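You operate a simulated robot arm through the tools that you are given. There is no shell and no other tool. Be economical: measure what you need, move in short steps, check, and stop when the job is done.

The job below is to be done with a simulated two-armed robot. You get a single attempt, and the scene is never put back.

TASK
Take the small yellow bin and put it on top of the white sheet. Put the 6 L black seal ring from the deck of the plain pallet on the top of the roller table and the 12 L black seal ring on the top of the small pallet load. Fetch the teal sack clip that says "No. 4" from the deck of the plain pallet and set it on the white plastic sheet. Lift the intake lid open. Any order will do.

It is judged by the outcome, as a careful person would: the job done as asked, and still so three seconds after it is handed in. It fails if anything else is knocked over, pushed out of place, dropped, spilled or broken. A push-on lid holds only when it is set on centred and level and pressed home; a screw cap is set on level and turned clockwise until tight. Flat cloth is picked up by pressing the open fingertips on it (5 to 10 N) and closing them slowly along it; thin cloth reads only 2 to 8 mm in the jaws.

THE ROBOT
Two 7-joint arms with two-finger parallel grippers on one trunk, on a base that drives. Base frame: it is fixed to the floor where the robot stands at the start and does not move with it; the origin is under the middle of the robot, x ahead of it, y to its left, z up. Units: m, rad, N and s.
The left shoulder is at the start at [0.06, 0.189, 1.253], the right one opposite. Places, roughly: black seal ring [-2.25, 0.75, 0.5]; intake lid [0.6, 0.4, 0.9]; teal sack clip [-2.5, 0.5, 0.5]; top of the roller table [-3.7, 0.6, 0.6]; top of the small pallet load [-5.4, 0.8, 0.4]; white plastic sheet (29x21x1 cm) [-2.7, 0.6, 0.6]; white sheet (57x40x5 cm) [-2.5, 2.5, 1.2]. Payload 3.43 kg a hand.
The tool frame of a hand sits at the grasp point between the pads (the TCP): z along the fingers, y along the line on which they close. The tips reach 0.03 m beyond it. The gripper opens to 0.094 m. The fingers are 0.028 m wide and 0.01 m thick; the gripper's body (0.05 by 0.096 m) begins 0.055 m behind the TCP.
Orientation is told as [roll, pitch, yaw] about the base's x, y, z axes, in that order, counted from this pose: with the fingers straight down and closing along the base's y, the tool's x points along the base's -x, its y along +y and its z along -z.

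THE INTERFACE
- The arms move only by the tool arm_command. It takes "left_commands", "right_commands" or both (then of equal length, played together; a hand with none holds still); each is a list of rows, each a list of 7 numbers: the gripper command, from -1 (shut) to 1 (fully open), values between in proportion, then the shift along the tool's x, y, z in units of 100 mm (1.0 is 100 mm), then the turn, a rotation vector about the tool's x, y, z in units of 60 degrees (1.0 is 60 degrees). In form: [[hand, x, y, z, wx, wy, wz], ...]. A call has 1 to 8 rows; each row is the pose to reach, as a shift and turn from the pose commanded when the call began, along the tool's axes at that moment. A call with a number of a shift or a turn outside -1 to 1 is refused whole. Rows are played at 5 a second. More than 0.05 m and 0.15 rad between two rows, or a gripper value outside its range, and nothing of the call is played. Where a pose cannot be reached the arm comes as near as it can. A force on the tool above 40 N (or 10 N above the force at the start of the call, whichever is more), or a blocked arm, ends the call early, and 0.2 s more pass. The fingers move at their own pace (about 0.153 m/s each) and stop on an object; they squeeze with about 36 N. The grip force told is the motor's: it shows also when the fingers shut on nothing. Time passes only in rows, and 0.2 s behind the last, so rows that repeat a pose let the fingers close. The reply holds the time, the measured pose of the TCP, the force on the tool along the base axes, the opening and the grip force, in the units named above and with some noise, with the torque about the TCP (base axes, N m) and any sound that the robot's microphone picked up.
- Cameras (640 x 400 px; columns grow to the right, rows downward): "scene" is now at [0.0099, 0.0374, 1.8039]; the picture's right is [0.47, -0.88, 0.00], its down [-0.66, -0.35, -0.66] and it looks along [0.58, 0.31, -0.75] (base axes); focal length 284 px, centre (320, 200). "left" rides on the left gripper at [0.076, -0.014, -0.103] in its tool frame; the picture's right is [0.18, 0.98, 0.00], its down [-0.75, 0.14, -0.64] and it looks along [-0.63, 0.12, 0.77] (tool axes); focal length 243 px, centre (320, 200). "right" rides on the right gripper at [0.076, 0.014, -0.103] in its tool frame; the picture's right is [-0.18, 0.98, 0.00], its down [-0.75, -0.14, -0.64] and it looks along [-0.63, -0.12, 0.77] (tool axes); focal length 243 px, centre (320, 200). There is no depth. A picture from a camera that has moved, and an enlarged one, comes with that camera's place and axes in the base frame and with its lens.
- capture(camera): a new picture of that camera. No time passes.
- raise_lower(by): slides the trunk up (or, below 0, down) by that many m; the arms and the scene camera ride with it, the base frame stays. It gives what a move gives, with no picture.
- drive_base(legs): drives the robot by 1 to 6 legs, each [ahead, left, turn to the left] in m, m and rad, along the robot's own axes; the way and the turn of a leg run together, so that a leg with both is an arc; at most 1.5 m and 3.142 rad a leg. The arms and the cameras ride along, it lands a little off, and it stops where it bumps. It gives what a move gives.
- turn_head(pan, tilt): turns the head with the scene camera to pan (to the left, within 1.501 rad either way) and tilt (down, from -0.506 to 1.204), counted from straight ahead of the robot. It gives what a move gives.
- zoom(camera, box): a new picture of the part [left, top, right, bottom] of that camera's present view, enlarged. No time passes.
- hand_in(): hands the job in; it is judged then, once.

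Go step by step. Nothing tells you exact positions but the pictures and the camera data: compare them with the known pose of the tool, close in by small moves and look again before you grip or let go. The budget is 165 turns and 130 pictures, counting those below and the enlarged ones. Unless the task says otherwise, let go and move clear before handing in.

The tools are called after "Call:" by a JSON object that holds its "op" and its "data". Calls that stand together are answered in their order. arm_command: Moves the arms, as the interface text tells. Its arguments: {"type":"object","properties":{"left_commands":{"type":"array"},"right_commands":{"type":"array"}},"required":[]} The other tools are called the same way: raise_lower (by) slides the trunk up or down; drive_base (legs) drives the base; turn_head (pan, tilt) turns the head that bears the scene camera; capture (camera) takes a picture; zoom (camera, box) takes an enlarged picture of a part of a camera's view; hand_in () hands the job in.

At the start:

```text
t: 0.0
left_tcp_pos: [0.3882, 0.3879, 0.9995]
left_ee_rot: [0.0, 0.001, 0.0]
left_ft_force: [0.5, -0.1, -0.8]
left_moment: [0.0, 0.0, 0.0]
left_grip_width: 0.094
left_grip_force: 0.1
right_tcp_pos: [0.3471, 0.0412, 0.999]
right_ee_rot: [-0.001, 0.001, 0.002]
right_ft_force: [0.7, -0.2, -0.4]
right_moment: [0.01, 0.0, 0.01]
right_grip_width: 0.0941
right_grip_force: 0.0
trunk travel left (down, up): [-0.925, 0.065]
robot x, y, heading: [-0.0045, -0.0029, -0.001]
head pan, tilt: [0.492, 0.848]
```

scene: 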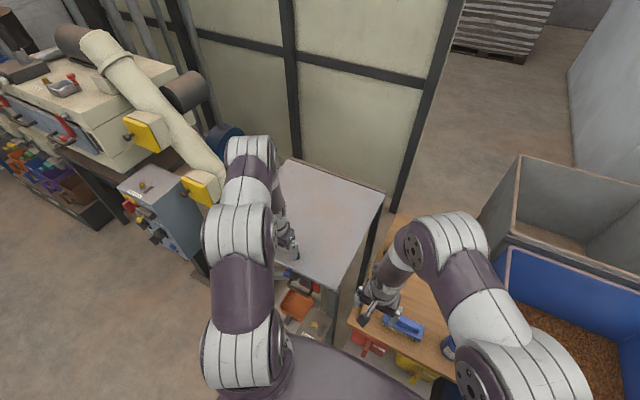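
right: 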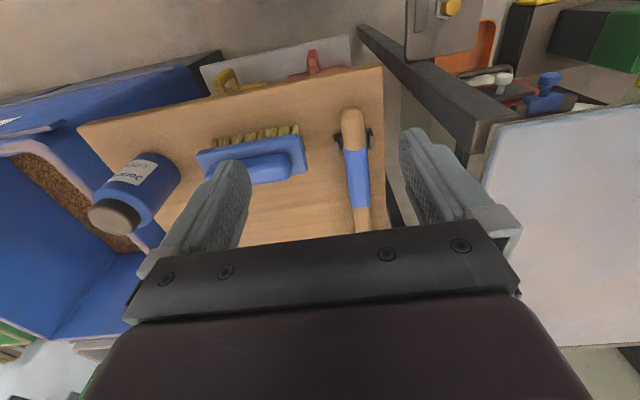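
left: 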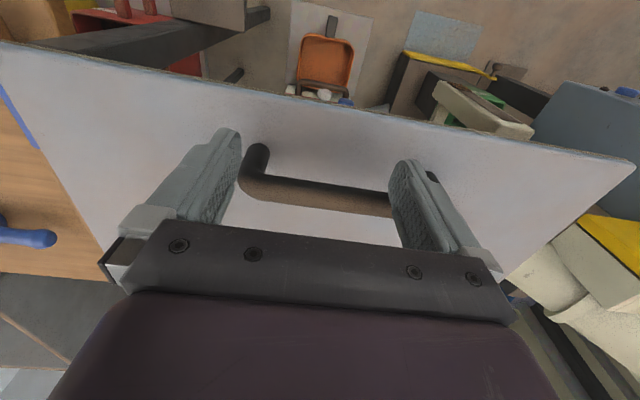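

The left hand hovers over a white panel with a dark bar handle, which is probably the intake lid. I'll look closer first.

Call:
{"op": "zoom", "data": {"camera": "scene", "box": [200, 120, 440, 270]}}

Call:
{"op": "zoom", "data": {"camera": "left", "box": [160, 60, 480, 260]}}

```text
2.67 times, centred on (320, 195) of scene
camera zoom: at [0.0099, 0.0374, 1.8039], right [0.47, -0.88, 0.0], down [-0.66, -0.35, -0.66], along [0.58, 0.31, -0.75], focal length 759 px, centre (320, 213)
```

zoom: 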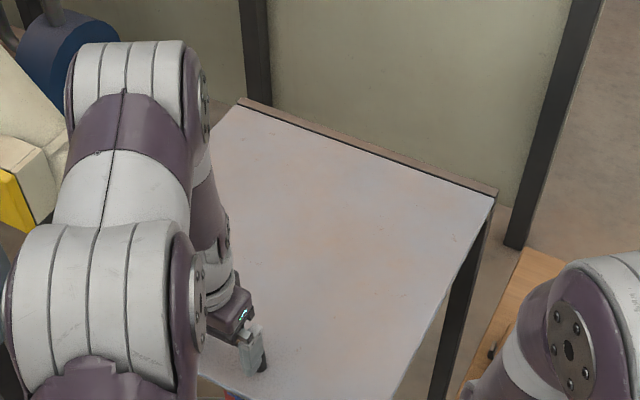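

```text
2.00 times, centred on (320, 160) of left
camera zoom: at [0.3135, 0.3738, 1.1021], right [-0.18, 0.98, 0.0], down [0.75, 0.14, 0.64], along [0.63, 0.12, -0.77], focal length 485 px, centre (320, 280)
```

zoom: 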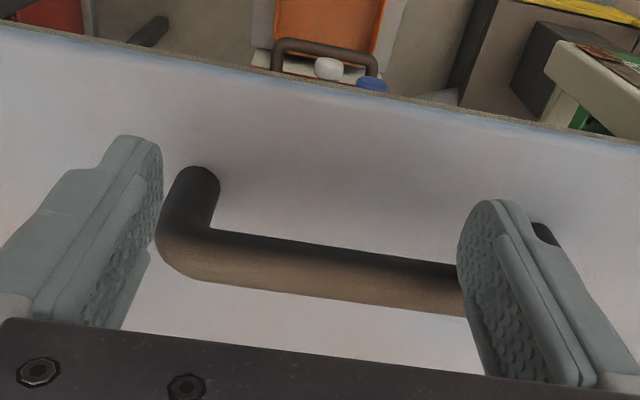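

The lid's hinge should be at x≈0.88. The bar handle runs along y at about x=0.43, y=0.42, z=0.95. I'll turn the left hand so it closes along x, staying slightly above the bar.

Call:
{"op": "arm_command", "data": {"left_commands": [[1, 0, 0, -0.3, 0, 0, 0], [1, -0.1, 0.1, -0.4, 0, 0, 0.14], [1, -0.2, 0.2, -0.4, 0, 0, 0.28], [1, -0.3, 0.3, -0.4, 0, 0, 0.42], [1, -0.42, 0.35, -0.4, 0, 0, 0.56], [1, -0.42, 0.35, -0.4, 0, 0, 0.7], [1, -0.42, 0.35, -0.4, 0, 0, 0.84], [1, -0.42, 0.35, -0.4, 0, 0, 0.98]]}}

Call:
{"op": "arm_command", "data": {"left_commands": [[1, 0, 0, 0, 0, 0, 0.13], [1, 0, 0, 0, 0, 0, 0.26], [1, 0, 0, 0, 0, 0, 0.39], [1, 0, 0, 0, 0, 0, 0.52], [1, 0, 0, 0, 0, 0, 0.52]]}}

Call:
{"op": "capture", "data": {"camera": "left"}}

Call:
{"op": "capture", "data": {"camera": "scene"}}

```text
t: 1.8
left_tcp_pos: [0.4324, 0.4235, 1.0392]
left_ee_rot: [0.001, 0.0, -1.027]
left_ft_force: [0.2, 0.4, -0.2]
left_moment: [-0.01, -0.02, -0.01]
left_grip_width: 0.0938
left_grip_force: 0.1
right_tcp_pos: [0.3478, 0.0409, 0.9998]
right_ee_rot: [0.0, 0.0, 0.0]
right_ft_force: [0.7, -0.1, 0.3]
right_moment: [0.0, 0.01, 0.01]
right_grip_width: 0.094
right_grip_force: 0.0
trunk travel left (down, up): [-0.925, 0.065]
robot x, y, heading: [-0.0019, 0.002, -0.004]
head pan, tilt: [0.492, 0.848]
```

```text
t: 3.0
left_tcp_pos: [0.432, 0.4227, 1.039]
left_ee_rot: [-0.001, 0.0, -1.574]
left_ft_force: [-0.1, 0.9, -0.2]
left_moment: [0.04, -0.02, 0.0]
left_grip_width: 0.094
left_grip_force: 0.0
right_tcp_pos: [0.3464, 0.0401, 0.9998]
right_ee_rot: [0.0, -0.001, -0.002]
right_ft_force: [-0.3, -0.4, -0.7]
right_moment: [-0.02, -0.03, 0.03]
right_grip_width: 0.0939
right_grip_force: 0.1
trunk travel left (down, up): [-0.925, 0.065]
robot x, y, heading: [-0.0005, 0.0022, -0.001]
head pan, tilt: [0.492, 0.848]
```

```text
124 pictures are left
camera left: at [0.4176, 0.4995, 1.142], right [0.98, 0.18, 0.0], down [0.14, -0.75, 0.64], along [0.12, -0.63, -0.77], focal length 243 px, centre (320, 200)
```

left: 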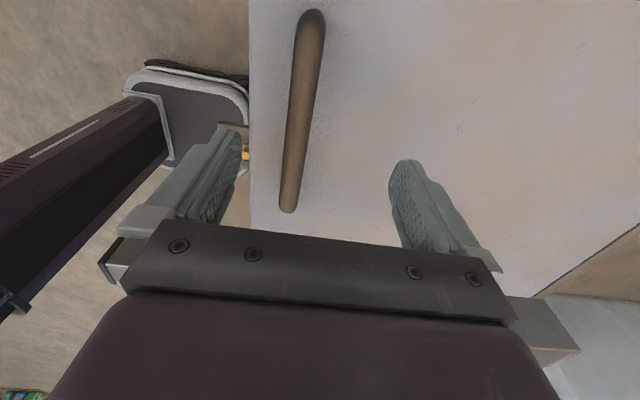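

```text
123 pictures are left
camera scene: at [0.0099, 0.0374, 1.8039], right [0.47, -0.88, 0.0], down [-0.66, -0.35, -0.66], along [0.58, 0.31, -0.75], focal length 284 px, centre (320, 200)
```

scene: 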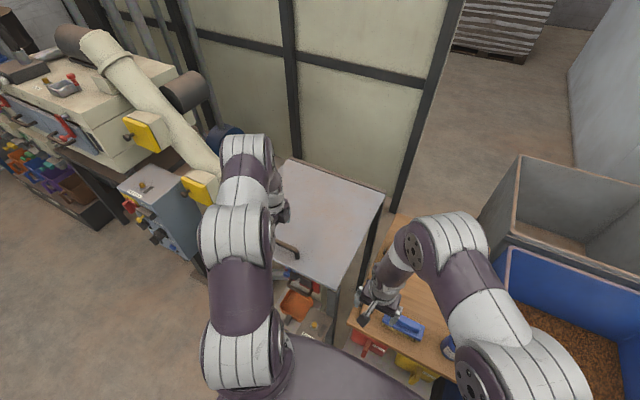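

The bar sits between the fingers at x≈0.417. I'll shift to centre on it, go down and close.

Call:
{"op": "arm_command", "data": {"left_commands": [[1, -0.12, -0.15, 0.3, 0, 0, 0], [1, -0.12, -0.15, 0.6, 0, 0, 0], [1, -0.12, -0.15, 0.82, 0, 0, 0], [1, -0.12, -0.15, 0.82, 0, 0, 0]]}}

Call:
{"op": "capture", "data": {"camera": "left"}}

```text
t: 4.0
left_tcp_pos: [0.4161, 0.4111, 0.9626]
left_ee_rot: [0.005, 0.004, -1.571]
left_ft_force: [1.1, 3.1, 32.4]
left_moment: [-0.39, 1.5, -0.14]
left_grip_width: 0.0932
left_grip_force: 0.0
right_tcp_pos: [0.3476, 0.0393, 1.0011]
right_ee_rot: [0.003, -0.002, 0.0]
right_ft_force: [0.4, 0.3, -0.1]
right_moment: [0.01, 0.0, 0.01]
right_grip_width: 0.0941
right_grip_force: 0.1
trunk travel left (down, up): [-0.925, 0.065]
robot x, y, heading: [0.0003, -0.0024, 0.002]
head pan, tilt: [0.492, 0.848]
```

```text
122 pictures are left
camera left: at [0.4025, 0.4866, 1.0642], right [0.98, 0.18, 0.01], down [0.14, -0.76, 0.64], along [0.12, -0.63, -0.77], focal length 243 px, centre (320, 200)
```

left: 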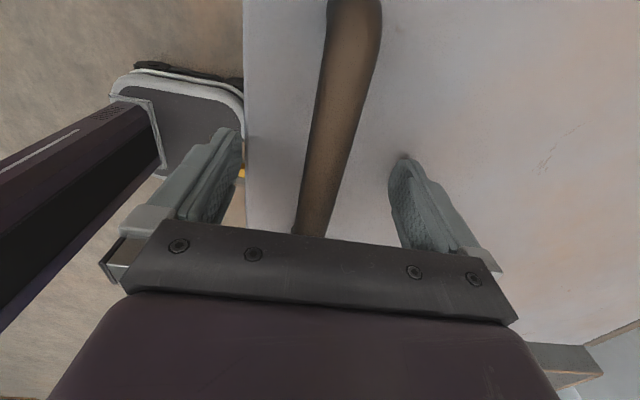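

The tips touch the lid, so its top is at about z=0.93. I'll back up 1 cm and close on the bar.

Call:
{"op": "arm_command", "data": {"left_commands": [[1, 0, 0, -0.14, 0, 0, 0], [0, 0, 0, -0.14, 0, 0, 0], [-1, 0, 0, -0.14, 0, 0, 0], [-1, 0, 0, -0.14, 0, 0, 0], [-1, 0, 0, -0.14, 0, 0, 0]]}}

Call:
{"op": "capture", "data": {"camera": "left"}}

```text
t: 5.2
left_tcp_pos: [0.4154, 0.4092, 0.9714]
left_ee_rot: [-0.002, -0.002, -1.572]
left_ft_force: [-7.3, -3.1, -5.1]
left_moment: [-0.31, 0.14, 0.08]
left_grip_width: 0.0222
left_grip_force: 45.3
right_tcp_pos: [0.3455, 0.041, 0.9997]
right_ee_rot: [-0.001, 0.001, 0.001]
right_ft_force: [-0.8, 0.1, -0.1]
right_moment: [-0.01, 0.0, -0.01]
right_grip_width: 0.0941
right_grip_force: 0.0
trunk travel left (down, up): [-0.925, 0.065]
robot x, y, heading: [-0.0007, -0.0012, -0.001]
head pan, tilt: [0.492, 0.848]
```

```text
121 pictures are left
camera left: at [0.4012, 0.4865, 1.0739], right [0.98, 0.18, 0.0], down [0.14, -0.75, 0.64], along [0.12, -0.63, -0.77], focal length 243 px, centre (320, 200)
```

left: 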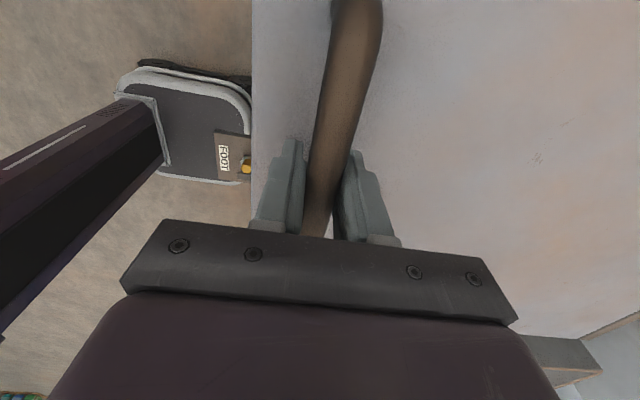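

The grip is good, with the bar at 22 mm. I'll lift along an arc about the far hinge, keeping the fingers pointing down and letting the bar roll in the pads.

Call:
{"op": "arm_command", "data": {"left_commands": [[-1, 0, 0.03, 0.22, 0, 0, 0], [-1, 0, 0.03, -0.22, 0, 0, 0], [-1, 0, 0.07, -0.44, 0, 0, 0], [-1, 0, 0.12, -0.66, 0, 0, 0], [-1, 0, 0.19, -0.87, 0, 0, 0], [-1, 0, 0.19, -0.87, 0, 0, 0]]}}

```text
t: 5.5
left_tcp_pos: [0.4158, 0.4095, 0.9693]
left_ee_rot: [-0.004, -0.001, -1.572]
left_ft_force: [-11.1, -2.6, 18.7]
left_moment: [0.78, -0.19, -0.04]
left_grip_width: 0.022
left_grip_force: 44.9
right_tcp_pos: [0.3454, 0.0391, 1.0008]
right_ee_rot: [-0.001, -0.004, 0.003]
right_ft_force: [0.7, 0.0, 1.7]
right_moment: [-0.01, 0.03, 0.0]
right_grip_width: 0.0941
right_grip_force: 0.0
trunk travel left (down, up): [-0.925, 0.065]
robot x, y, heading: [-0.0007, 0.0011, 0.001]
head pan, tilt: [0.492, 0.848]
stopped in row 1 (left hand): the force on the tool passed its limit (the readings are from after the stop); the commanded pose is now the measured one
```

Row 1 had a sign slip that pressed down slightly and stopped the call. I'll lift correctly now.

Call:
{"op": "arm_command", "data": {"left_commands": [[-1, 0, 0.02, -0.2, 0, 0, 0], [-1, 0, 0.07, -0.44, 0, 0, 0], [-1, 0, 0.12, -0.66, 0, 0, 0], [-1, 0, 0.19, -0.87, 0, 0, 0], [-1, 0, 0.19, -0.87, 0, 0, 0]]}}

```text
t: 6.7
left_tcp_pos: [0.4326, 0.41, 1.0582]
left_ee_rot: [-0.003, -0.002, -1.571]
left_ft_force: [-16.8, -7.5, 1.0]
left_moment: [-0.45, 0.15, 0.03]
left_grip_width: 0.0222
left_grip_force: 44.9
right_tcp_pos: [0.3446, 0.0395, 0.9999]
right_ee_rot: [0.0, -0.004, 0.0]
right_ft_force: [0.3, 0.5, -0.5]
right_moment: [0.0, -0.01, 0.01]
right_grip_width: 0.0941
right_grip_force: 0.0
trunk travel left (down, up): [-0.925, 0.065]
robot x, y, heading: [-0.0036, -0.0028, 0.002]
head pan, tilt: [0.492, 0.848]
```

Call:
{"op": "arm_command", "data": {"left_commands": [[-1, 0, 0.05, -0.21, 0, 0, 0], [-1, 0, 0.12, -0.42, 0, 0, 0], [-1, 0, 0.21, -0.62, 0, 0, 0], [-1, 0, 0.32, -0.82, 0, 0, 0], [-1, 0, 0.32, -0.82, 0, 0, 0]]}}

Call:
{"op": "capture", "data": {"camera": "scene"}}

```text
t: 7.9
left_tcp_pos: [0.4669, 0.4104, 1.1389]
left_ee_rot: [0.001, 0.0, -1.571]
left_ft_force: [-9.8, -3.1, 1.5]
left_moment: [-0.15, 0.11, -0.01]
left_grip_width: 0.0219
left_grip_force: 45.3
right_tcp_pos: [0.3446, 0.0399, 0.9997]
right_ee_rot: [0.0, -0.002, 0.0]
right_ft_force: [0.3, 0.2, -0.2]
right_moment: [0.01, 0.01, 0.0]
right_grip_width: 0.094
right_grip_force: 0.1
trunk travel left (down, up): [-0.925, 0.065]
robot x, y, heading: [0.0034, 0.0029, 0.002]
head pan, tilt: [0.492, 0.848]
```

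```text
120 pictures are left
camera scene: at [0.0068, 0.036, 1.8041], right [0.47, -0.88, 0.0], down [-0.66, -0.35, -0.66], along [0.58, 0.31, -0.75], focal length 284 px, centre (320, 200)
```

scene: 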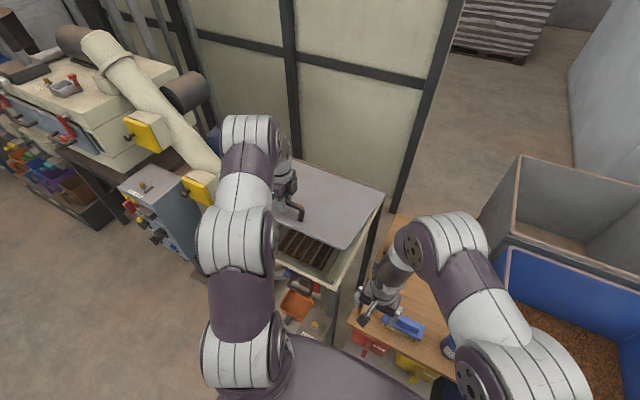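

The lid is swinging up with the feed opening visible below it, so I'll continue the arc.

Call:
{"op": "arm_command", "data": {"left_commands": [[-1, 0, 0.11, -0.2, 0, 0, 0], [-1, 0, 0.24, -0.39, 0, 0, 0], [-1, 0, 0.37, -0.57, 0, 0, 0], [-1, 0, 0.51, -0.74, 0, 0, 0], [-1, 0, 0.66, -0.91, 0, 0, 0], [-1, 0, 0.66, -0.91, 0, 0, 0]]}}

Call:
{"op": "arm_command", "data": {"left_commands": [[-1, 0, 0.16, -0.16, 0, 0, 0], [-1, 0, 0.33, -0.31, 0, 0, 0], [-1, 0, 0.51, -0.45, 0, 0, 0], [-1, 0, 0.69, -0.57, 0, 0, 0], [-1, 0, 0.88, -0.69, 0, 0, 0], [-1, 0, 0.88, -0.69, 0, 0, 0]]}}

Call:
{"op": "capture", "data": {"camera": "scene"}}

```text
t: 9.3
left_tcp_pos: [0.5116, 0.4105, 1.2058]
left_ee_rot: [0.001, -0.003, -1.568]
left_ft_force: [-5.1, 17.0, -1.4]
left_moment: [0.78, 0.15, 0.05]
left_grip_width: 0.0222
left_grip_force: 44.0
left hand out of reach, approached as far as the arm can: row 4, 5, 6
right_tcp_pos: [0.3464, 0.0438, 0.999]
right_ee_rot: [-0.003, -0.001, 0.001]
right_ft_force: [0.7, -0.1, 0.2]
right_moment: [0.02, 0.02, 0.01]
right_grip_width: 0.0942
right_grip_force: 0.1
trunk travel left (down, up): [-0.925, 0.065]
robot x, y, heading: [0.0009, 0.0026, 0.005]
head pan, tilt: [0.492, 0.848]
```

```text
t: 9.9
left_tcp_pos: [0.5134, 0.409, 1.2089]
left_ee_rot: [0.0, 0.003, -1.565]
left_ft_force: [-3.3, 28.2, -5.0]
left_moment: [0.67, 0.18, -0.25]
left_grip_width: 0.0223
left_grip_force: 45.2
left hand out of reach, approached as far as the arm can: row 1, 2, 3
right_tcp_pos: [0.3479, 0.0453, 0.9983]
right_ee_rot: [-0.005, 0.001, 0.003]
right_ft_force: [1.2, -0.2, -0.3]
right_moment: [0.0, 0.02, -0.03]
right_grip_width: 0.0939
right_grip_force: 0.0
trunk travel left (down, up): [-0.925, 0.065]
robot x, y, heading: [-0.0016, 0.0026, 0.004]
head pan, tilt: [0.492, 0.848]
stopped in row 3 (left hand): the force on the tool passed its limit (the readings are from after the stop); the commanded pose is now the measured one
```

```text
119 pictures are left
camera scene: at [0.0127, 0.0446, 1.8036], right [0.48, -0.88, 0.0], down [-0.66, -0.36, -0.66], along [0.58, 0.31, -0.75], focal length 284 px, centre (320, 200)
```

scene: 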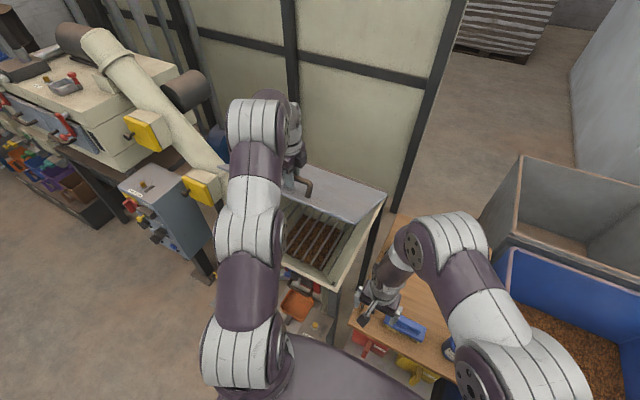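

The lid is about 33° up and the left arm has run out of reach in this posture. I'll bring the right hand, closed and pointing forward, under the lid to push it the rest of the way.

Call:
{"op": "arm_command", "data": {"right_commands": [[-1, -0.12, 0, -0.12, 0, -0.12, 0], [-1, -0.25, 0, -0.25, 0, -0.25, 0], [-1, -0.38, 0, -0.38, 0, -0.38, 0], [-1, -0.5, 0, -0.5, 0, -0.5, 0], [-1, -0.62, 0, -0.6, 0, -0.62, 0], [-1, -0.75, 0, -0.7, 0, -0.75, 0], [-1, -0.87, 0, -0.8, 0, -0.87, 0], [-1, -1, 0, -0.8, 0, -1, 0]]}}

Call:
{"op": "capture", "data": {"camera": "scene"}}

Call:
{"op": "capture", "data": {"camera": "right"}}

```text
t: 11.7
left_tcp_pos: [0.5133, 0.4087, 1.2071]
left_ee_rot: [0.001, -0.004, -1.567]
left_ft_force: [1.5, 34.4, -1.2]
left_moment: [0.36, -0.01, -0.07]
left_grip_width: 0.0222
left_grip_force: 45.4
right_tcp_pos: [0.4481, 0.0488, 1.0792]
right_ee_rot: [-0.011, -1.048, 0.014]
right_ft_force: [0.0, -0.7, 0.4]
right_moment: [0.03, -0.02, 0.0]
right_grip_width: 0.0
right_grip_force: 33.2
trunk travel left (down, up): [-0.925, 0.065]
robot x, y, heading: [0.0006, 0.0027, -0.001]
head pan, tilt: [0.492, 0.848]
```

```text
118 pictures are left
camera scene: at [0.0103, 0.0495, 1.8037], right [0.47, -0.88, 0.01], down [-0.66, -0.36, -0.66], along [0.58, 0.31, -0.75], focal length 284 px, centre (320, 200)
```

scene: 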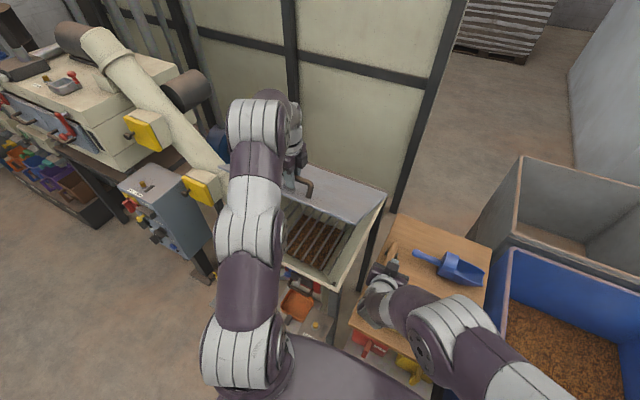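

```text
117 pictures are left
camera right: at [0.3208, 0.0617, 1.065], right [0.09, 0.98, 0.15], down [-0.18, -0.14, 0.97], along [0.98, -0.11, 0.17], focal length 243 px, centre (320, 200)
```

right: 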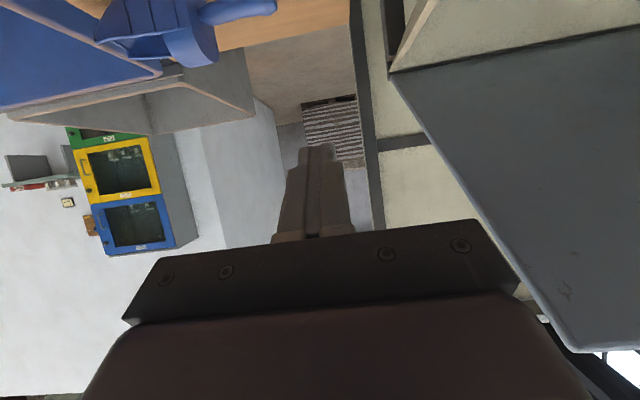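

I'll level the right hand, then slide it sideways under the lid.

Call:
{"op": "arm_command", "data": {"right_commands": [[-1, 0, 0, 0, 0, -0.13, 0], [-1, 0, 0, 0, 0, -0.26, 0], [-1, 0, 0, 0, 0, -0.39, 0], [-1, 0, 0, 0, 0, -0.5, 0], [-1, 0, 0, 0, 0, -0.5, 0]]}}

Call:
{"op": "arm_command", "data": {"right_commands": [[-1, 0.1, 0.3, 0, 0, 0, 0], [-1, 0.2, 0.6, 0, 0, 0, 0], [-1, 0.2, 0.9, 0, 0, 0, 0], [-1, 0.2, 1, 0, 0, 0, 0]]}}

Call:
{"op": "arm_command", "data": {"right_commands": [[-1, 0, 0.3, 0.2, 0, 0, 0], [-1, 0, 0.6, 0.5, 0, 0, 0], [-1, 0, 0.9, 0.8, 0, 0, 0], [-1, 0, 1, 1, 0, 0, 0]]}}

Call:
{"op": "capture", "data": {"camera": "right"}}

```text
t: 12.9
left_tcp_pos: [0.5137, 0.4099, 1.2082]
left_ee_rot: [0.0, -0.004, -1.568]
left_ft_force: [0.2, 35.3, -4.2]
left_moment: [-0.04, 0.07, -0.12]
left_grip_width: 0.0222
left_grip_force: 45.0
right_tcp_pos: [0.4547, 0.0518, 1.0821]
right_ee_rot: [-0.017, -1.175, 0.02]
right_ft_force: [-0.3, 0.6, 0.9]
right_moment: [-0.02, -0.01, 0.03]
right_grip_width: 0.0
right_grip_force: 32.9
right hand out of reach, approached as far as the arm can: row 1, 2, 3, 4, 5
trunk travel left (down, up): [-0.925, 0.065]
robot x, y, heading: [-0.0018, 0.0014, 0.006]
head pan, tilt: [0.492, 0.848]
```

```text
t: 13.9
left_tcp_pos: [0.5138, 0.4089, 1.2082]
left_ee_rot: [0.001, -0.004, -1.568]
left_ft_force: [-1.1, 34.3, -3.3]
left_moment: [-0.14, 0.02, -0.17]
left_grip_width: 0.0221
left_grip_force: 45.1
right_tcp_pos: [0.4471, 0.1514, 1.063]
right_ee_rot: [-0.016, -1.174, 0.02]
right_ft_force: [-1.1, 0.4, -0.1]
right_moment: [0.0, -0.02, -0.02]
right_grip_width: 0.0002
right_grip_force: 34.1
trunk travel left (down, up): [-0.925, 0.065]
robot x, y, heading: [-0.0026, 0.0001, 0.003]
head pan, tilt: [0.492, 0.848]
```

```text
t: 14.9
left_tcp_pos: [0.5133, 0.4089, 1.2086]
left_ee_rot: [0.001, -0.003, -1.568]
left_ft_force: [0.9, 31.1, -3.0]
left_moment: [0.36, 0.02, -0.06]
left_grip_width: 0.0223
left_grip_force: 45.0
right_tcp_pos: [0.5425, 0.2517, 1.0285]
right_ee_rot: [0.004, -1.18, -0.007]
right_ft_force: [0.1, -0.1, 0.9]
right_moment: [0.0, -0.01, 0.02]
right_grip_width: 0.0001
right_grip_force: 33.7
trunk travel left (down, up): [-0.925, 0.065]
robot x, y, heading: [0.0007, 0.0004, 0.004]
head pan, tilt: [0.492, 0.848]
```

```text
116 pictures are left
camera right: at [0.4196, 0.2651, 0.9987], right [0.07, 0.98, 0.17], down [-0.31, -0.14, 0.94], along [0.95, -0.12, 0.29], focal length 243 px, centre (320, 200)
```

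right: 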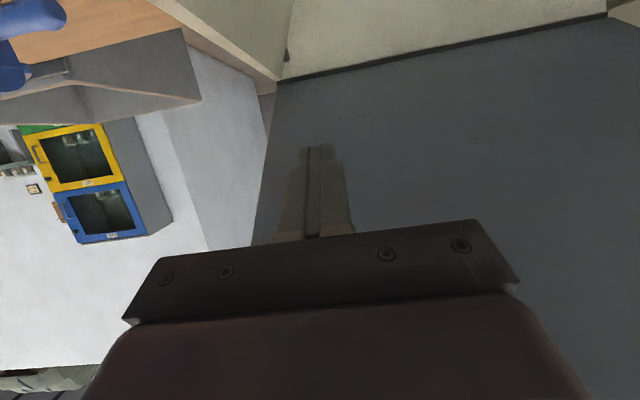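

Call:
{"op": "arm_command", "data": {"right_commands": [[-1, -0.26, 0, 0.11, 0, 0, 0], [-1, -0.52, 0, 0.22, 0, 0, 0], [-1, -0.75, 0, 0.31, 0, 0, 0], [-1, -0.98, 0, 0.41, 0, 0, 0]]}}

Call:
{"op": "capture", "data": {"camera": "scene"}}

```text
t: 15.7
left_tcp_pos: [0.5185, 0.4079, 1.213]
left_ee_rot: [0.017, 0.008, -1.567]
left_ft_force: [-3.6, 20.4, -4.4]
left_moment: [0.76, 0.2, -0.05]
left_grip_width: 0.0223
left_grip_force: 44.7
right_tcp_pos: [0.5832, 0.2505, 1.0644]
right_ee_rot: [-0.032, -1.158, 0.041]
right_ft_force: [0.6, -0.4, 0.0]
right_moment: [-0.01, -0.02, 0.03]
right_grip_width: 0.0002
right_grip_force: 33.2
trunk travel left (down, up): [-0.925, 0.065]
robot x, y, heading: [-0.0007, 0.0008, 0.005]
head pan, tilt: [0.492, 0.848]
stopped in row 3 (right hand): the force on the tool passed its limit (the readings are from after the stop); the commanded pose is now the measured one
```

```text
115 pictures are left
camera scene: at [0.0114, 0.0432, 1.8038], right [0.48, -0.88, 0.0], down [-0.66, -0.36, -0.66], along [0.58, 0.31, -0.75], focal length 284 px, centre (320, 200)
```

scene: 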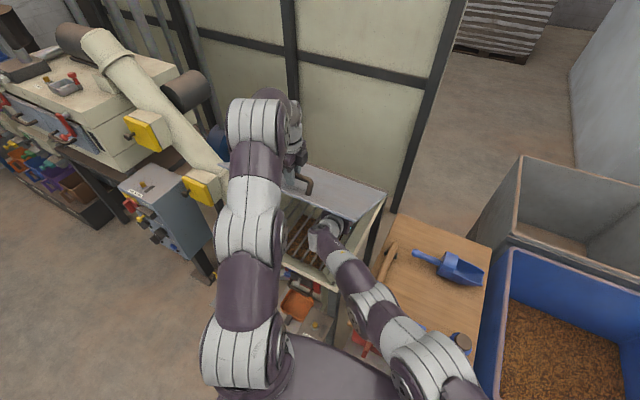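

The right hand is touching the underside. I'll tilt the left hand about the bar to clear its reach limit, then open a little and draw back.

Call:
{"op": "arm_command", "data": {"left_commands": [[-1, 0, 0, 0, -0.12, 0, 0], [-1, 0, 0, 0, -0.24, 0, 0], [-1, 0, 0, 0, -0.36, 0, 0], [-1, 0, 0, 0, -0.45, 0, 0], [-0.35, 0, 0, 0, -0.45, 0, 0], [-0.35, 0, 0, 0, -0.45, 0, 0]]}}

```text
t: 17.1
left_tcp_pos: [0.518, 0.4018, 1.2139]
left_ee_rot: [0.492, 0.006, -1.567]
left_ft_force: [0.5, 0.4, -0.6]
left_moment: [-0.04, -0.01, -0.04]
left_grip_width: 0.0305
left_grip_force: 0.0
right_tcp_pos: [0.5832, 0.246, 1.0649]
right_ee_rot: [-0.027, -1.161, 0.034]
right_ft_force: [-1.4, -0.5, -1.7]
right_moment: [0.06, -0.16, 0.01]
right_grip_width: 0.0002
right_grip_force: 32.8
trunk travel left (down, up): [-0.925, 0.065]
robot x, y, heading: [-0.0044, -0.0031, -0.0]
head pan, tilt: [0.492, 0.848]
```

Call:
{"op": "arm_command", "data": {"left_commands": [[-0.35, 0, 0, -0.3, 0, 0, 0], [-0.35, 0, 0, -0.6, 0, 0, 0], [-0.35, 0, 0, -1, 0, 0, 0], [-0.35, 0, 0, -1, 0, 0, 0]]}}

Call:
{"op": "capture", "data": {"camera": "left"}}

Call:
{"op": "capture", "data": {"camera": "right"}}

```text
t: 18.1
left_tcp_pos: [0.4707, 0.4009, 1.3019]
left_ee_rot: [0.492, 0.009, -1.567]
left_ft_force: [0.4, 0.2, 0.0]
left_moment: [0.02, -0.05, 0.02]
left_grip_width: 0.0303
left_grip_force: 0.0
right_tcp_pos: [0.5829, 0.2464, 1.0651]
right_ee_rot: [-0.025, -1.161, 0.033]
right_ft_force: [-3.6, -2.0, -1.9]
right_moment: [0.11, -0.37, -0.04]
right_grip_width: 0.0002
right_grip_force: 33.5
trunk travel left (down, up): [-0.925, 0.065]
robot x, y, heading: [-0.0012, 0.0003, 0.0]
head pan, tilt: [0.492, 0.848]
```

```text
114 pictures are left
camera left: at [0.4099, 0.4762, 1.3865], right [0.87, 0.18, 0.47], down [-0.18, -0.76, 0.63], along [0.47, -0.62, -0.63], focal length 243 px, centre (320, 200)
```

left: 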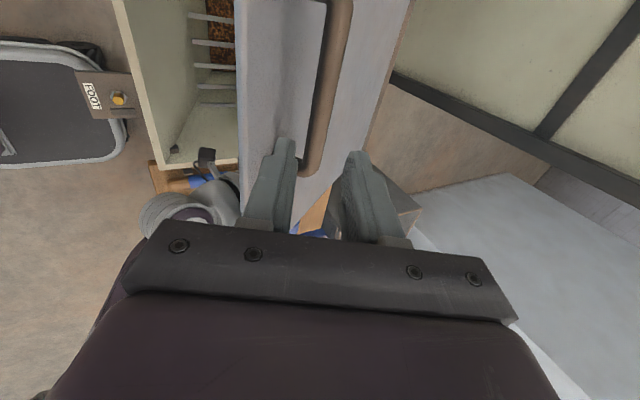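

```text
113 pictures are left
camera right: at [0.4582, 0.2586, 1.0363], right [0.06, 0.99, 0.16], down [-0.29, -0.13, 0.95], along [0.96, -0.11, 0.27], focal length 243 px, centre (320, 200)
```

right: 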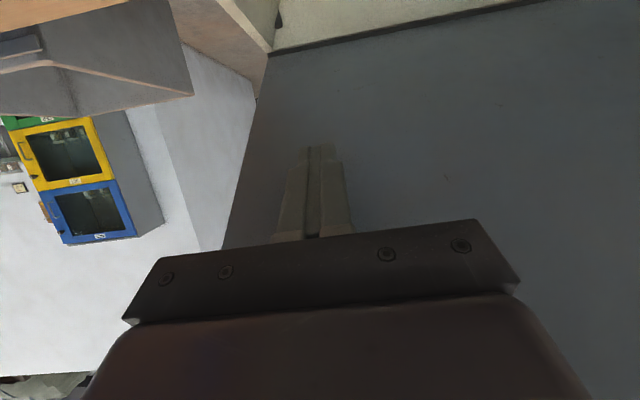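

The left hand is clear and the lid holds. I'll draw the left hand further back and push the lid up along the arc with the right.

Call:
{"op": "arm_command", "data": {"left_commands": [[0, 0, -0.2, -0.2, 0, 0, 0], [0, 0, -0.5, -0.4, 0, 0, 0], [0, 0, -0.8, -0.5, 0, 0, 0], [0, 0, -0.8, -0.5, 0, 0, 0]], "right_commands": [[-1, -0.22, 0, 0.05, 0, 0, 0], [-1, -0.45, 0, 0.1, 0, 0, 0], [-1, -0.66, 0, 0.15, 0, 0, 0], [-1, -0.86, 0, 0.2, 0, 0, 0]]}}

Call:
{"op": "arm_command", "data": {"right_commands": [[-1, -0.2, 0, 0.1, 0, 0, 0], [-1, -0.38, 0, 0.2, 0, 0, 0], [-1, -0.55, 0, 0.3, 0, 0, 0], [-1, -0.73, 0, 0.42, 0, 0, 0]]}}

Call:
{"op": "capture", "data": {"camera": "scene"}}

```text
t: 19.1
left_tcp_pos: [0.3782, 0.4015, 1.3099]
left_ee_rot: [0.489, 0.009, -1.568]
left_ft_force: [0.7, 0.2, 0.7]
left_moment: [0.0, 0.02, 0.03]
left_grip_width: 0.0471
left_grip_force: 0.1
right_tcp_pos: [0.6336, 0.2452, 1.1355]
right_ee_rot: [-0.028, -1.158, 0.034]
right_ft_force: [-3.3, 1.0, -6.1]
right_moment: [0.06, 0.3, 0.03]
right_grip_width: 0.0
right_grip_force: 32.7
right hand out of reach, approached as far as the arm can: row 4
trunk travel left (down, up): [-0.925, 0.065]
robot x, y, heading: [0.0023, 0.0025, -0.003]
head pan, tilt: [0.492, 0.848]
```

```text
t: 20.1
left_tcp_pos: [0.376, 0.4008, 1.3106]
left_ee_rot: [0.492, 0.009, -1.568]
left_ft_force: [0.3, -1.1, -0.1]
left_moment: [0.06, 0.0, 0.0]
left_grip_width: 0.0469
left_grip_force: 0.2
right_tcp_pos: [0.6596, 0.2314, 1.1857]
right_ee_rot: [-0.022, -1.165, 0.028]
right_ft_force: [0.3, 0.8, -1.1]
right_moment: [0.0, -0.03, -0.01]
right_grip_width: 0.0002
right_grip_force: 33.0
right hand out of reach, approached as far as the arm can: row 1, 2, 3, 4
trunk travel left (down, up): [-0.925, 0.065]
robot x, y, heading: [0.001, 0.0009, 0.005]
head pan, tilt: [0.492, 0.848]
```

```text
112 pictures are left
camera scene: at [0.0092, 0.0381, 1.8041], right [0.47, -0.88, 0.0], down [-0.66, -0.36, -0.66], along [0.58, 0.31, -0.75], focal length 284 px, centre (320, 200)
```

scene: 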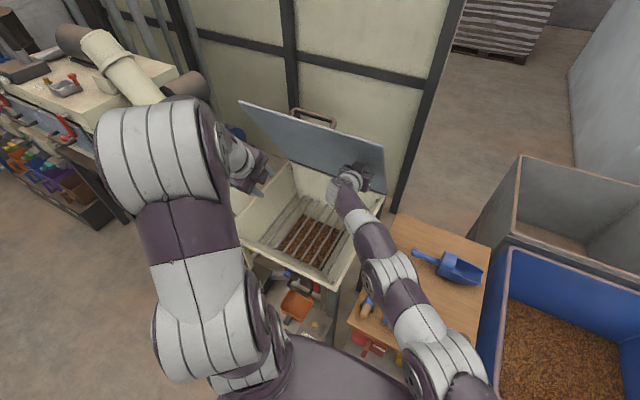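

The lid is about 57° up and the arm is nearing its reach. I'll yaw the right hand to line up with the arm, then push further.

Call:
{"op": "arm_command", "data": {"right_commands": [[-1, 0, 0, 0, -0.11, 0, -0.05], [-1, 0, 0, 0, -0.22, 0, -0.1], [-1, 0, 0, 0, -0.33, 0, -0.15], [-1, 0, 0, 0, -0.44, 0, -0.19], [-1, 0, 0, 0, -0.44, 0, -0.19]]}}

```text
t: 21.3
left_tcp_pos: [0.3777, 0.4002, 1.311]
left_ee_rot: [0.493, 0.009, -1.57]
left_ft_force: [-0.2, -0.3, 0.1]
left_moment: [-0.02, -0.03, -0.02]
left_grip_width: 0.0469
left_grip_force: 0.0
right_tcp_pos: [0.6606, 0.2329, 1.1851]
right_ee_rot: [-0.018, -1.157, 0.53]
right_ft_force: [-0.3, 0.7, 0.5]
right_moment: [0.0, 0.01, -0.01]
right_grip_width: 0.0
right_grip_force: 33.0
trunk travel left (down, up): [-0.925, 0.065]
robot x, y, heading: [0.0009, -0.0019, -0.002]
head pan, tilt: [0.492, 0.848]
```

Call:
{"op": "arm_command", "data": {"right_commands": [[-1, -0.18, -0.13, 0.17, 0, 0, 0], [-1, -0.36, -0.26, 0.34, 0, 0, 0], [-1, -0.55, -0.4, 0.51, 0, 0, 0], [-1, -0.7, -0.53, 0.65, 0, 0, 0], [-1, -0.7, -0.53, 0.65, 0, 0, 0]]}}

Call:
{"op": "capture", "data": {"camera": "scene"}}

```text
t: 22.5
left_tcp_pos: [0.3758, 0.4032, 1.3093]
left_ee_rot: [0.494, 0.004, -1.567]
left_ft_force: [0.6, -0.6, 0.6]
left_moment: [0.03, -0.01, 0.01]
left_grip_width: 0.0471
left_grip_force: 0.0
right_tcp_pos: [0.7209, 0.2236, 1.2115]
right_ee_rot: [-0.028, -1.149, 0.537]
right_ft_force: [-17.5, 9.2, -16.0]
right_moment: [-0.12, 0.54, 0.46]
right_grip_width: 0.0
right_grip_force: 32.5
right hand out of reach, approached as far as the arm can: row 2, 3, 4, 5
trunk travel left (down, up): [-0.925, 0.065]
robot x, y, heading: [0.0014, 0.0042, 0.005]
head pan, tilt: [0.492, 0.848]
```

```text
111 pictures are left
camera scene: at [0.0074, 0.0428, 1.8036], right [0.48, -0.88, 0.0], down [-0.66, -0.36, -0.66], along [0.58, 0.31, -0.75], focal length 284 px, centre (320, 200)
```

scene: 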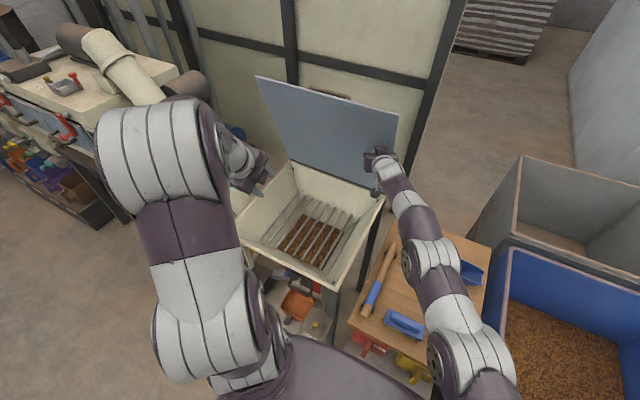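

Call:
{"op": "arm_command", "data": {"right_commands": [[-1, 0, -0.15, 0.28, 0, 0, 0], [-1, 0, -0.3, 0.55, 0, 0, 0], [-1, 0, -0.45, 0.82, 0, 0, 0], [-1, 0, -0.45, 0.82, 0, 0, 0]]}}

Call:
{"op": "capture", "data": {"camera": "scene"}}

```text
t: 22.9
left_tcp_pos: [0.3743, 0.4024, 1.3108]
left_ee_rot: [0.493, 0.009, -1.563]
left_ft_force: [0.0, -1.0, 0.1]
left_moment: [0.01, 0.05, 0.05]
left_grip_width: 0.0467
left_grip_force: 0.1
right_tcp_pos: [0.7197, 0.2225, 1.2122]
right_ee_rot: [-0.022, -1.159, 0.544]
right_ft_force: [-9.9, 9.7, 0.7]
right_moment: [0.0, -0.01, 0.4]
right_grip_width: 0.0001
right_grip_force: 32.9
right hand out of reach, approached as far as the arm can: row 1
trunk travel left (down, up): [-0.925, 0.065]
robot x, y, heading: [0.0032, -0.0008, 0.004]
head pan, tilt: [0.492, 0.848]
stopped in row 1 (right hand): the force on the tool passed its limit (the readings are from after the stop); the commanded pose is now the measured one
```

```text
110 pictures are left
camera scene: at [0.0073, 0.0391, 1.8043], right [0.48, -0.88, 0.0], down [-0.66, -0.36, -0.66], along [0.58, 0.31, -0.75], focal length 284 px, centre (320, 200)
```

scene: 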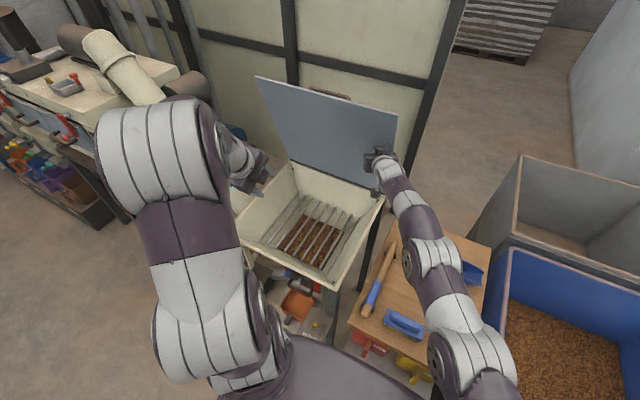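

The lid seems to have met its stop. I'll ease the right hand back a few centimetres and see whether it stays.

Call:
{"op": "arm_command", "data": {"right_commands": [[-1, 0, 0, -0.25, 0, 0, 0], [-1, 0, 0, -0.5, 0, 0, 0], [-1, 0, 0, -0.5, 0, 0, 0]]}}

Call:
{"op": "capture", "data": {"camera": "scene"}}

```text
t: 23.2
left_tcp_pos: [0.3751, 0.401, 1.3107]
left_ee_rot: [0.493, 0.008, -1.565]
left_ft_force: [0.8, 0.0, 0.0]
left_moment: [0.02, -0.01, -0.02]
left_grip_width: 0.047
left_grip_force: 0.1
right_tcp_pos: [0.7144, 0.2163, 1.2237]
right_ee_rot: [-0.022, -1.166, 0.541]
right_ft_force: [0.6, -0.7, -0.2]
right_moment: [-0.01, 0.01, 0.01]
right_grip_width: 0.0001
right_grip_force: 32.7
trunk travel left (down, up): [-0.925, 0.065]
robot x, y, heading: [0.0012, 0.0001, 0.003]
head pan, tilt: [0.492, 0.848]
stopped in row 1 (right hand): the force on the tool passed its limit (the readings are from after the stop); the commanded pose is now the measured one
```

```text
109 pictures are left
camera scene: at [0.0076, 0.0378, 1.8041], right [0.48, -0.88, 0.0], down [-0.66, -0.36, -0.66], along [0.58, 0.32, -0.75], focal length 284 px, centre (320, 200)
```

scene: 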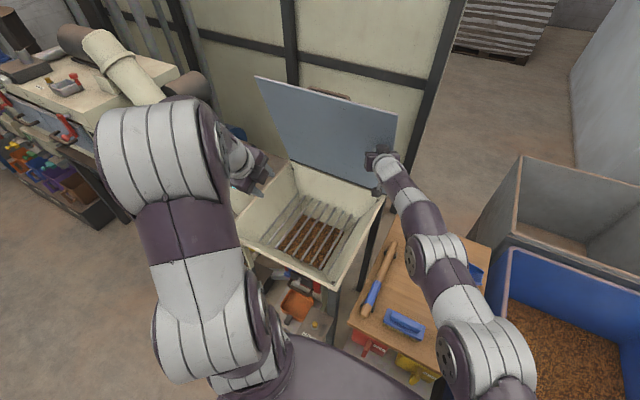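

Call:
{"op": "arm_command", "data": {"right_commands": [[-1, 0, 0, -0.15, 0, 0, 0], [-1, 0, 0, -0.3, 0, 0, 0], [-1, 0, 0, -0.5, 0, 0, 0], [-1, 0, 0, -0.7, 0, 0, 0], [-1, 0, 0, -0.7, 0, 0, 0], [-1, 0, 0, -0.7, 0, 0, 0]]}}

Call:
{"op": "capture", "data": {"camera": "scene"}}

```text
t: 24.6
left_tcp_pos: [0.3768, 0.401, 1.3106]
left_ee_rot: [0.492, 0.008, -1.566]
left_ft_force: [-0.6, 0.3, 0.2]
left_moment: [0.01, -0.03, 0.0]
left_grip_width: 0.047
left_grip_force: 0.0
right_tcp_pos: [0.6593, 0.1852, 1.2512]
right_ee_rot: [-0.02, -1.164, 0.538]
right_ft_force: [0.2, -0.2, 1.1]
right_moment: [0.01, 0.0, 0.02]
right_grip_width: 0.0
right_grip_force: 32.8
trunk travel left (down, up): [-0.925, 0.065]
robot x, y, heading: [0.0003, 0.0008, 0.001]
head pan, tilt: [0.492, 0.848]
```

```text
108 pictures are left
camera scene: at [0.0097, 0.038, 1.8039], right [0.48, -0.88, 0.0], down [-0.66, -0.36, -0.66], along [0.58, 0.32, -0.75], focal length 284 px, centre (320, 200)
```

scene: 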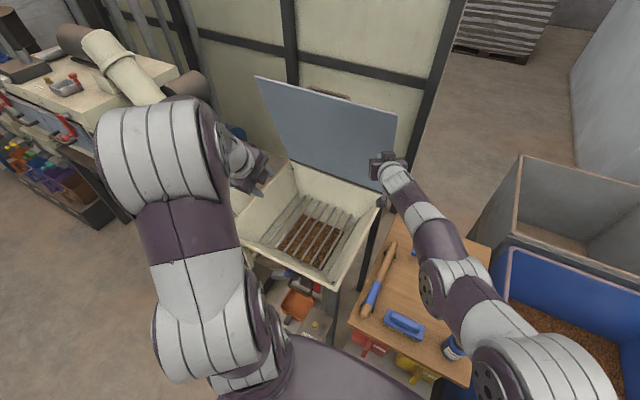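

The lid stands open on its own at about 72°. Next I'll look around before driving back toward the other places.

Call:
{"op": "turn_head", "data": {"pan": 1.5, "tilt": 0.45}}

Call:
{"op": "capture", "data": {"camera": "scene"}}

Call:
{"op": "turn_head", "data": {"pan": -1.5, "tilt": 0.6}}

Call:
{"op": "capture", "data": {"camera": "scene"}}

```text
t: 25.9
left_tcp_pos: [0.3754, 0.4007, 1.3099]
left_ee_rot: [0.492, 0.009, -1.567]
left_ft_force: [0.3, 0.3, 0.1]
left_moment: [-0.02, -0.02, 0.03]
left_grip_width: 0.0467
left_grip_force: 0.0
right_tcp_pos: [0.6591, 0.1855, 1.2509]
right_ee_rot: [-0.023, -1.165, 0.541]
right_ft_force: [-0.7, 0.7, -0.2]
right_moment: [-0.01, 0.01, 0.02]
right_grip_width: 0.0
right_grip_force: 32.7
trunk travel left (down, up): [-0.925, 0.065]
robot x, y, heading: [-0.0026, -0.0009, 0.005]
head pan, tilt: [1.499, 0.45]
```

```text
107 pictures are left
camera scene: at [-0.0534, 0.0923, 1.8382], right [1.0, -0.07, 0.0], down [-0.03, -0.43, -0.9], along [0.06, 0.9, -0.44], focal length 284 px, centre (320, 200)
```

scene: 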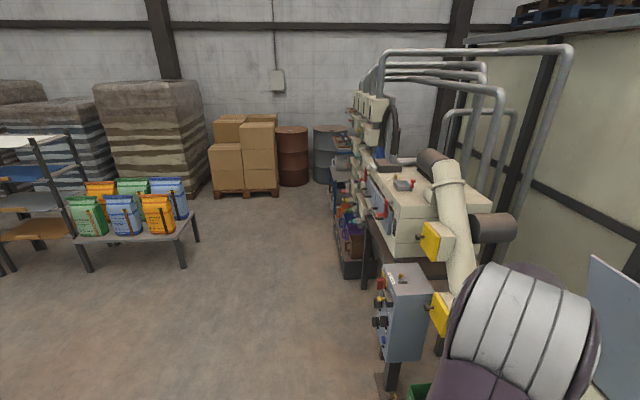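

```text
t: 28.5
left_tcp_pos: [0.3769, 0.4023, 1.3105]
left_ee_rot: [0.492, 0.008, -1.566]
left_ft_force: [0.2, -0.2, -0.7]
left_moment: [-0.01, -0.02, -0.01]
left_grip_width: 0.047
left_grip_force: 0.0
right_tcp_pos: [0.6589, 0.1859, 1.2513]
right_ee_rot: [-0.02, -1.164, 0.54]
right_ft_force: [0.1, 0.1, 0.5]
right_moment: [-0.05, 0.01, 0.0]
right_grip_width: 0.0
right_grip_force: 32.9
trunk travel left (down, up): [-0.925, 0.065]
robot x, y, heading: [0.0004, -0.0034, 0.004]
head pan, tilt: [-1.499, 0.6]
```

```text
106 pictures are left
camera scene: at [-0.0529, -0.0875, 1.8247], right [-1.0, -0.08, 0.0], down [-0.04, 0.56, -0.83], along [0.06, -0.82, -0.56], focal length 284 px, centre (320, 200)
```

scene: 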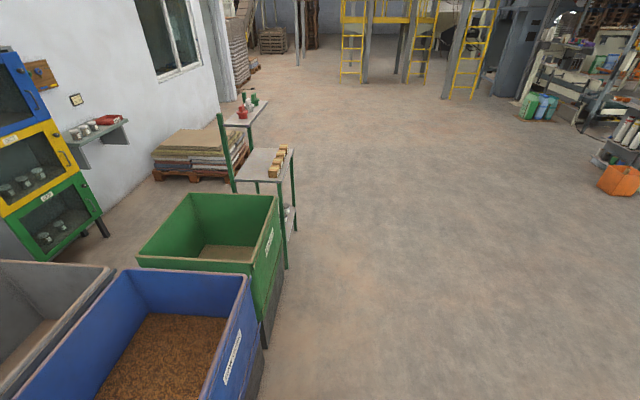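

Call:
{"op": "drive_base", "data": {"legs": [[-0.4, 0, 0]]}}

Call:
{"op": "arm_command", "data": {"left_commands": [[0, 0, 0, 0, 0.12, 0, -0.12], [0, 0, 0, 0, 0.24, 0, -0.24], [0, 0, 0, 0, 0.36, 0, -0.36], [0, 0, 0, 0, 0.45, 0, -0.45], [0, 0, 0, 0.2, 0.45, 0, -0.45], [0, 0, 0, 0.4, 0.45, 0, -0.45], [0, 0, 0, 0.6, 0.45, 0, -0.45], [0, 0, 0, 0.8, 0.45, 0, -0.45]], "right_commands": [[-1, 0, 0, -0.2, 0.11, 0, 0.05], [-1, 0, 0, -0.4, 0.22, 0, 0.1], [-1, 0, 0, -0.6, 0.33, 0, 0.15], [-1, 0, 0, -0.8, 0.44, 0, 0.19], [-1, 0, 0, -1, 0.44, 0, 0.19], [-1, 0, 0, -1, 0.44, 0, 0.19], [-1, 0, 0, -1, 0.44, 0, 0.19], [-1, 0, 0, -1, 0.44, 0, 0.19]]}}

```text
t: 30.9
left_tcp_pos: [-0.0164, 0.3989, 1.3102]
left_ee_rot: [0.49, 0.011, -1.566]
left_ft_force: [1.0, -0.3, 0.4]
left_moment: [-0.01, 0.02, 0.01]
left_grip_width: 0.0474
left_grip_force: 0.2
right_tcp_pos: [0.2676, 0.184, 1.2501]
right_ee_rot: [-0.022, -1.164, 0.536]
right_ft_force: [-0.1, -0.3, -0.6]
right_moment: [-0.01, 0.01, 0.01]
right_grip_width: 0.0002
right_grip_force: 32.9
trunk travel left (down, up): [-0.925, 0.065]
robot x, y, heading: [-0.3922, -0.002, 0.005]
head pan, tilt: [-1.499, 0.6]
```

```text
refused: row 1 steps farther than a row can; nothing moved
```

Call:
{"op": "arm_command", "data": {"left_commands": [[0, 0, 0, 0, 0.12, 0, 0], [0, 0, 0, 0, 0.24, 0, 0], [0, 0, 0, 0, 0.36, 0, 0], [0, 0, 0, 0, 0.46, 0, 0], [0, 0, 0, 0.3, 0.46, 0, 0], [0, 0, 0, 0.6, 0.46, 0, 0]], "right_commands": [[-1, 0, 0, -0.2, 0.11, 0, 0.05], [-1, 0, 0, -0.4, 0.22, 0, 0.1], [-1, 0, 0, -0.6, 0.33, 0, 0.15], [-1, 0, 0, -0.8, 0.44, 0, 0.19], [-1, 0, 0, -1, 0.44, 0, 0.19], [-1, 0, 0, -1, 0.44, 0, 0.19]]}}

Call:
{"op": "arm_command", "data": {"left_commands": [[0, 0, 0, 0, 0, 0, -0.14], [0, 0, 0, 0.3, 0, 0, -0.28], [0, 0, 0, 0.6, 0, 0, -0.42], [0, 0, 0, 0.9, 0, 0, -0.56], [0, 0, 0, 1, 0, 0, -0.7], [0, 0, 0, 1, 0, 0, -0.84], [0, 0, 0, 1, 0, 0, -0.98]], "right_commands": [[-1, 0, -0.2, 0, 0, 0.13, 0], [-1, 0, -0.4, 0, 0, 0.27, 0], [-1, 0, -0.6, 0, 0, 0.41, 0], [-1, 0, -0.8, 0, 0, 0.55, 0], [-1, 0, -1, 0, 0, 0.69, 0], [-1, 0, -1, 0, 0, 0.83, 0], [-1, 0, -1, 0, 0, 0.97, 0]]}}

Call:
{"op": "turn_head", "data": {"pan": 1.5, "tilt": 0.5}}

Call:
{"op": "drive_base", "data": {"legs": [[0, 0, 1.5]]}}

Call:
{"op": "capture", "data": {"camera": "scene"}}

```text
t: 32.4
left_tcp_pos: [0.0123, 0.3998, 1.2564]
left_ee_rot: [0.01, 0.009, -1.568]
left_ft_force: [0.5, 0.0, -0.3]
left_moment: [0.01, 0.0, 0.0]
left_grip_width: 0.0471
left_grip_force: 0.1
right_tcp_pos: [0.1856, 0.1367, 1.2896]
right_ee_rot: [-0.017, -1.17, 0.031]
right_ft_force: [-0.2, 0.0, 0.9]
right_moment: [0.01, -0.03, -0.01]
right_grip_width: 0.0
right_grip_force: 32.7
right hand out of reach, approached as far as the arm can: row 1
trunk travel left (down, up): [-0.925, 0.065]
robot x, y, heading: [-0.3918, -0.0013, 0.003]
head pan, tilt: [-1.499, 0.6]
```

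```text
t: 34.0
left_tcp_pos: [0.0126, 0.3999, 1.1575]
left_ee_rot: [0.012, -0.003, -0.539]
left_ft_force: [0.5, -0.8, -0.3]
left_moment: [-0.01, -0.01, 0.04]
left_grip_width: 0.047
left_grip_force: 0.1
right_tcp_pos: [0.1593, 0.0222, 1.2625]
right_ee_rot: [-0.005, -0.164, 0.016]
right_ft_force: [-0.9, 0.1, -1.6]
right_moment: [-0.02, -0.02, -0.01]
right_grip_width: 0.0
right_grip_force: 32.5
right hand out of reach, approached as far as the arm can: row 7
trunk travel left (down, up): [-0.925, 0.065]
robot x, y, heading: [-0.3936, -0.0012, 0.003]
head pan, tilt: [-1.499, 0.6]
```

```text
t: 36.5
left_tcp_pos: [0.012, 0.4008, 1.1574]
left_ee_rot: [0.011, -0.005, -0.542]
left_ft_force: [0.3, 0.3, -0.4]
left_moment: [0.02, 0.0, 0.0]
left_grip_width: 0.0468
left_grip_force: 0.1
right_tcp_pos: [0.1591, 0.0228, 1.2651]
right_ee_rot: [-0.002, -0.171, 0.016]
right_ft_force: [0.4, 0.1, 0.3]
right_moment: [0.03, 0.0, 0.03]
right_grip_width: 0.0001
right_grip_force: 33.6
trunk travel left (down, up): [-0.925, 0.065]
robot x, y, heading: [-0.3935, -0.0018, 0.001]
head pan, tilt: [1.499, 0.499]
```

```text
t: 40.6
left_tcp_pos: [-0.7688, 0.4291, 1.156]
left_ee_rot: [0.012, -0.004, 0.967]
left_ft_force: [-0.3, 0.4, -0.2]
left_moment: [0.03, -0.08, 0.01]
left_grip_width: 0.0472
left_grip_force: 0.0
right_tcp_pos: [-0.3851, 0.5545, 1.2666]
right_ee_rot: [-0.001, -0.173, 1.526]
right_ft_force: [0.4, -0.4, 0.0]
right_moment: [0.01, 0.01, 0.02]
right_grip_width: 0.0001
right_grip_force: 33.3
trunk travel left (down, up): [-0.925, 0.065]
robot x, y, heading: [-0.3922, 0.0009, 1.513]
head pan, tilt: [1.499, 0.499]
```

```text
105 pictures are left
camera scene: at [-0.4873, -0.0482, 1.8338], right [0.13, 0.99, 0.0], down [0.47, -0.06, -0.88], along [-0.87, 0.12, -0.48], focal length 284 px, centre (320, 200)
```

scene: 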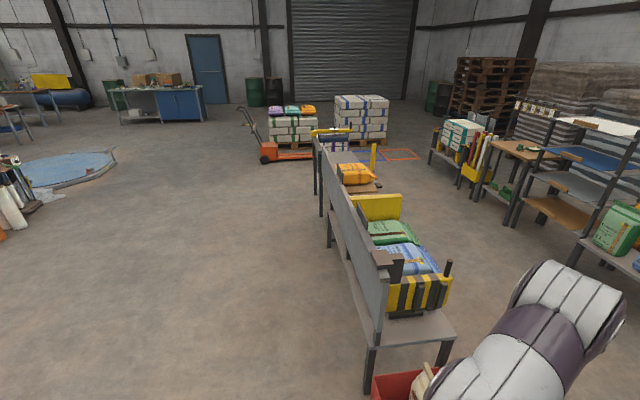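

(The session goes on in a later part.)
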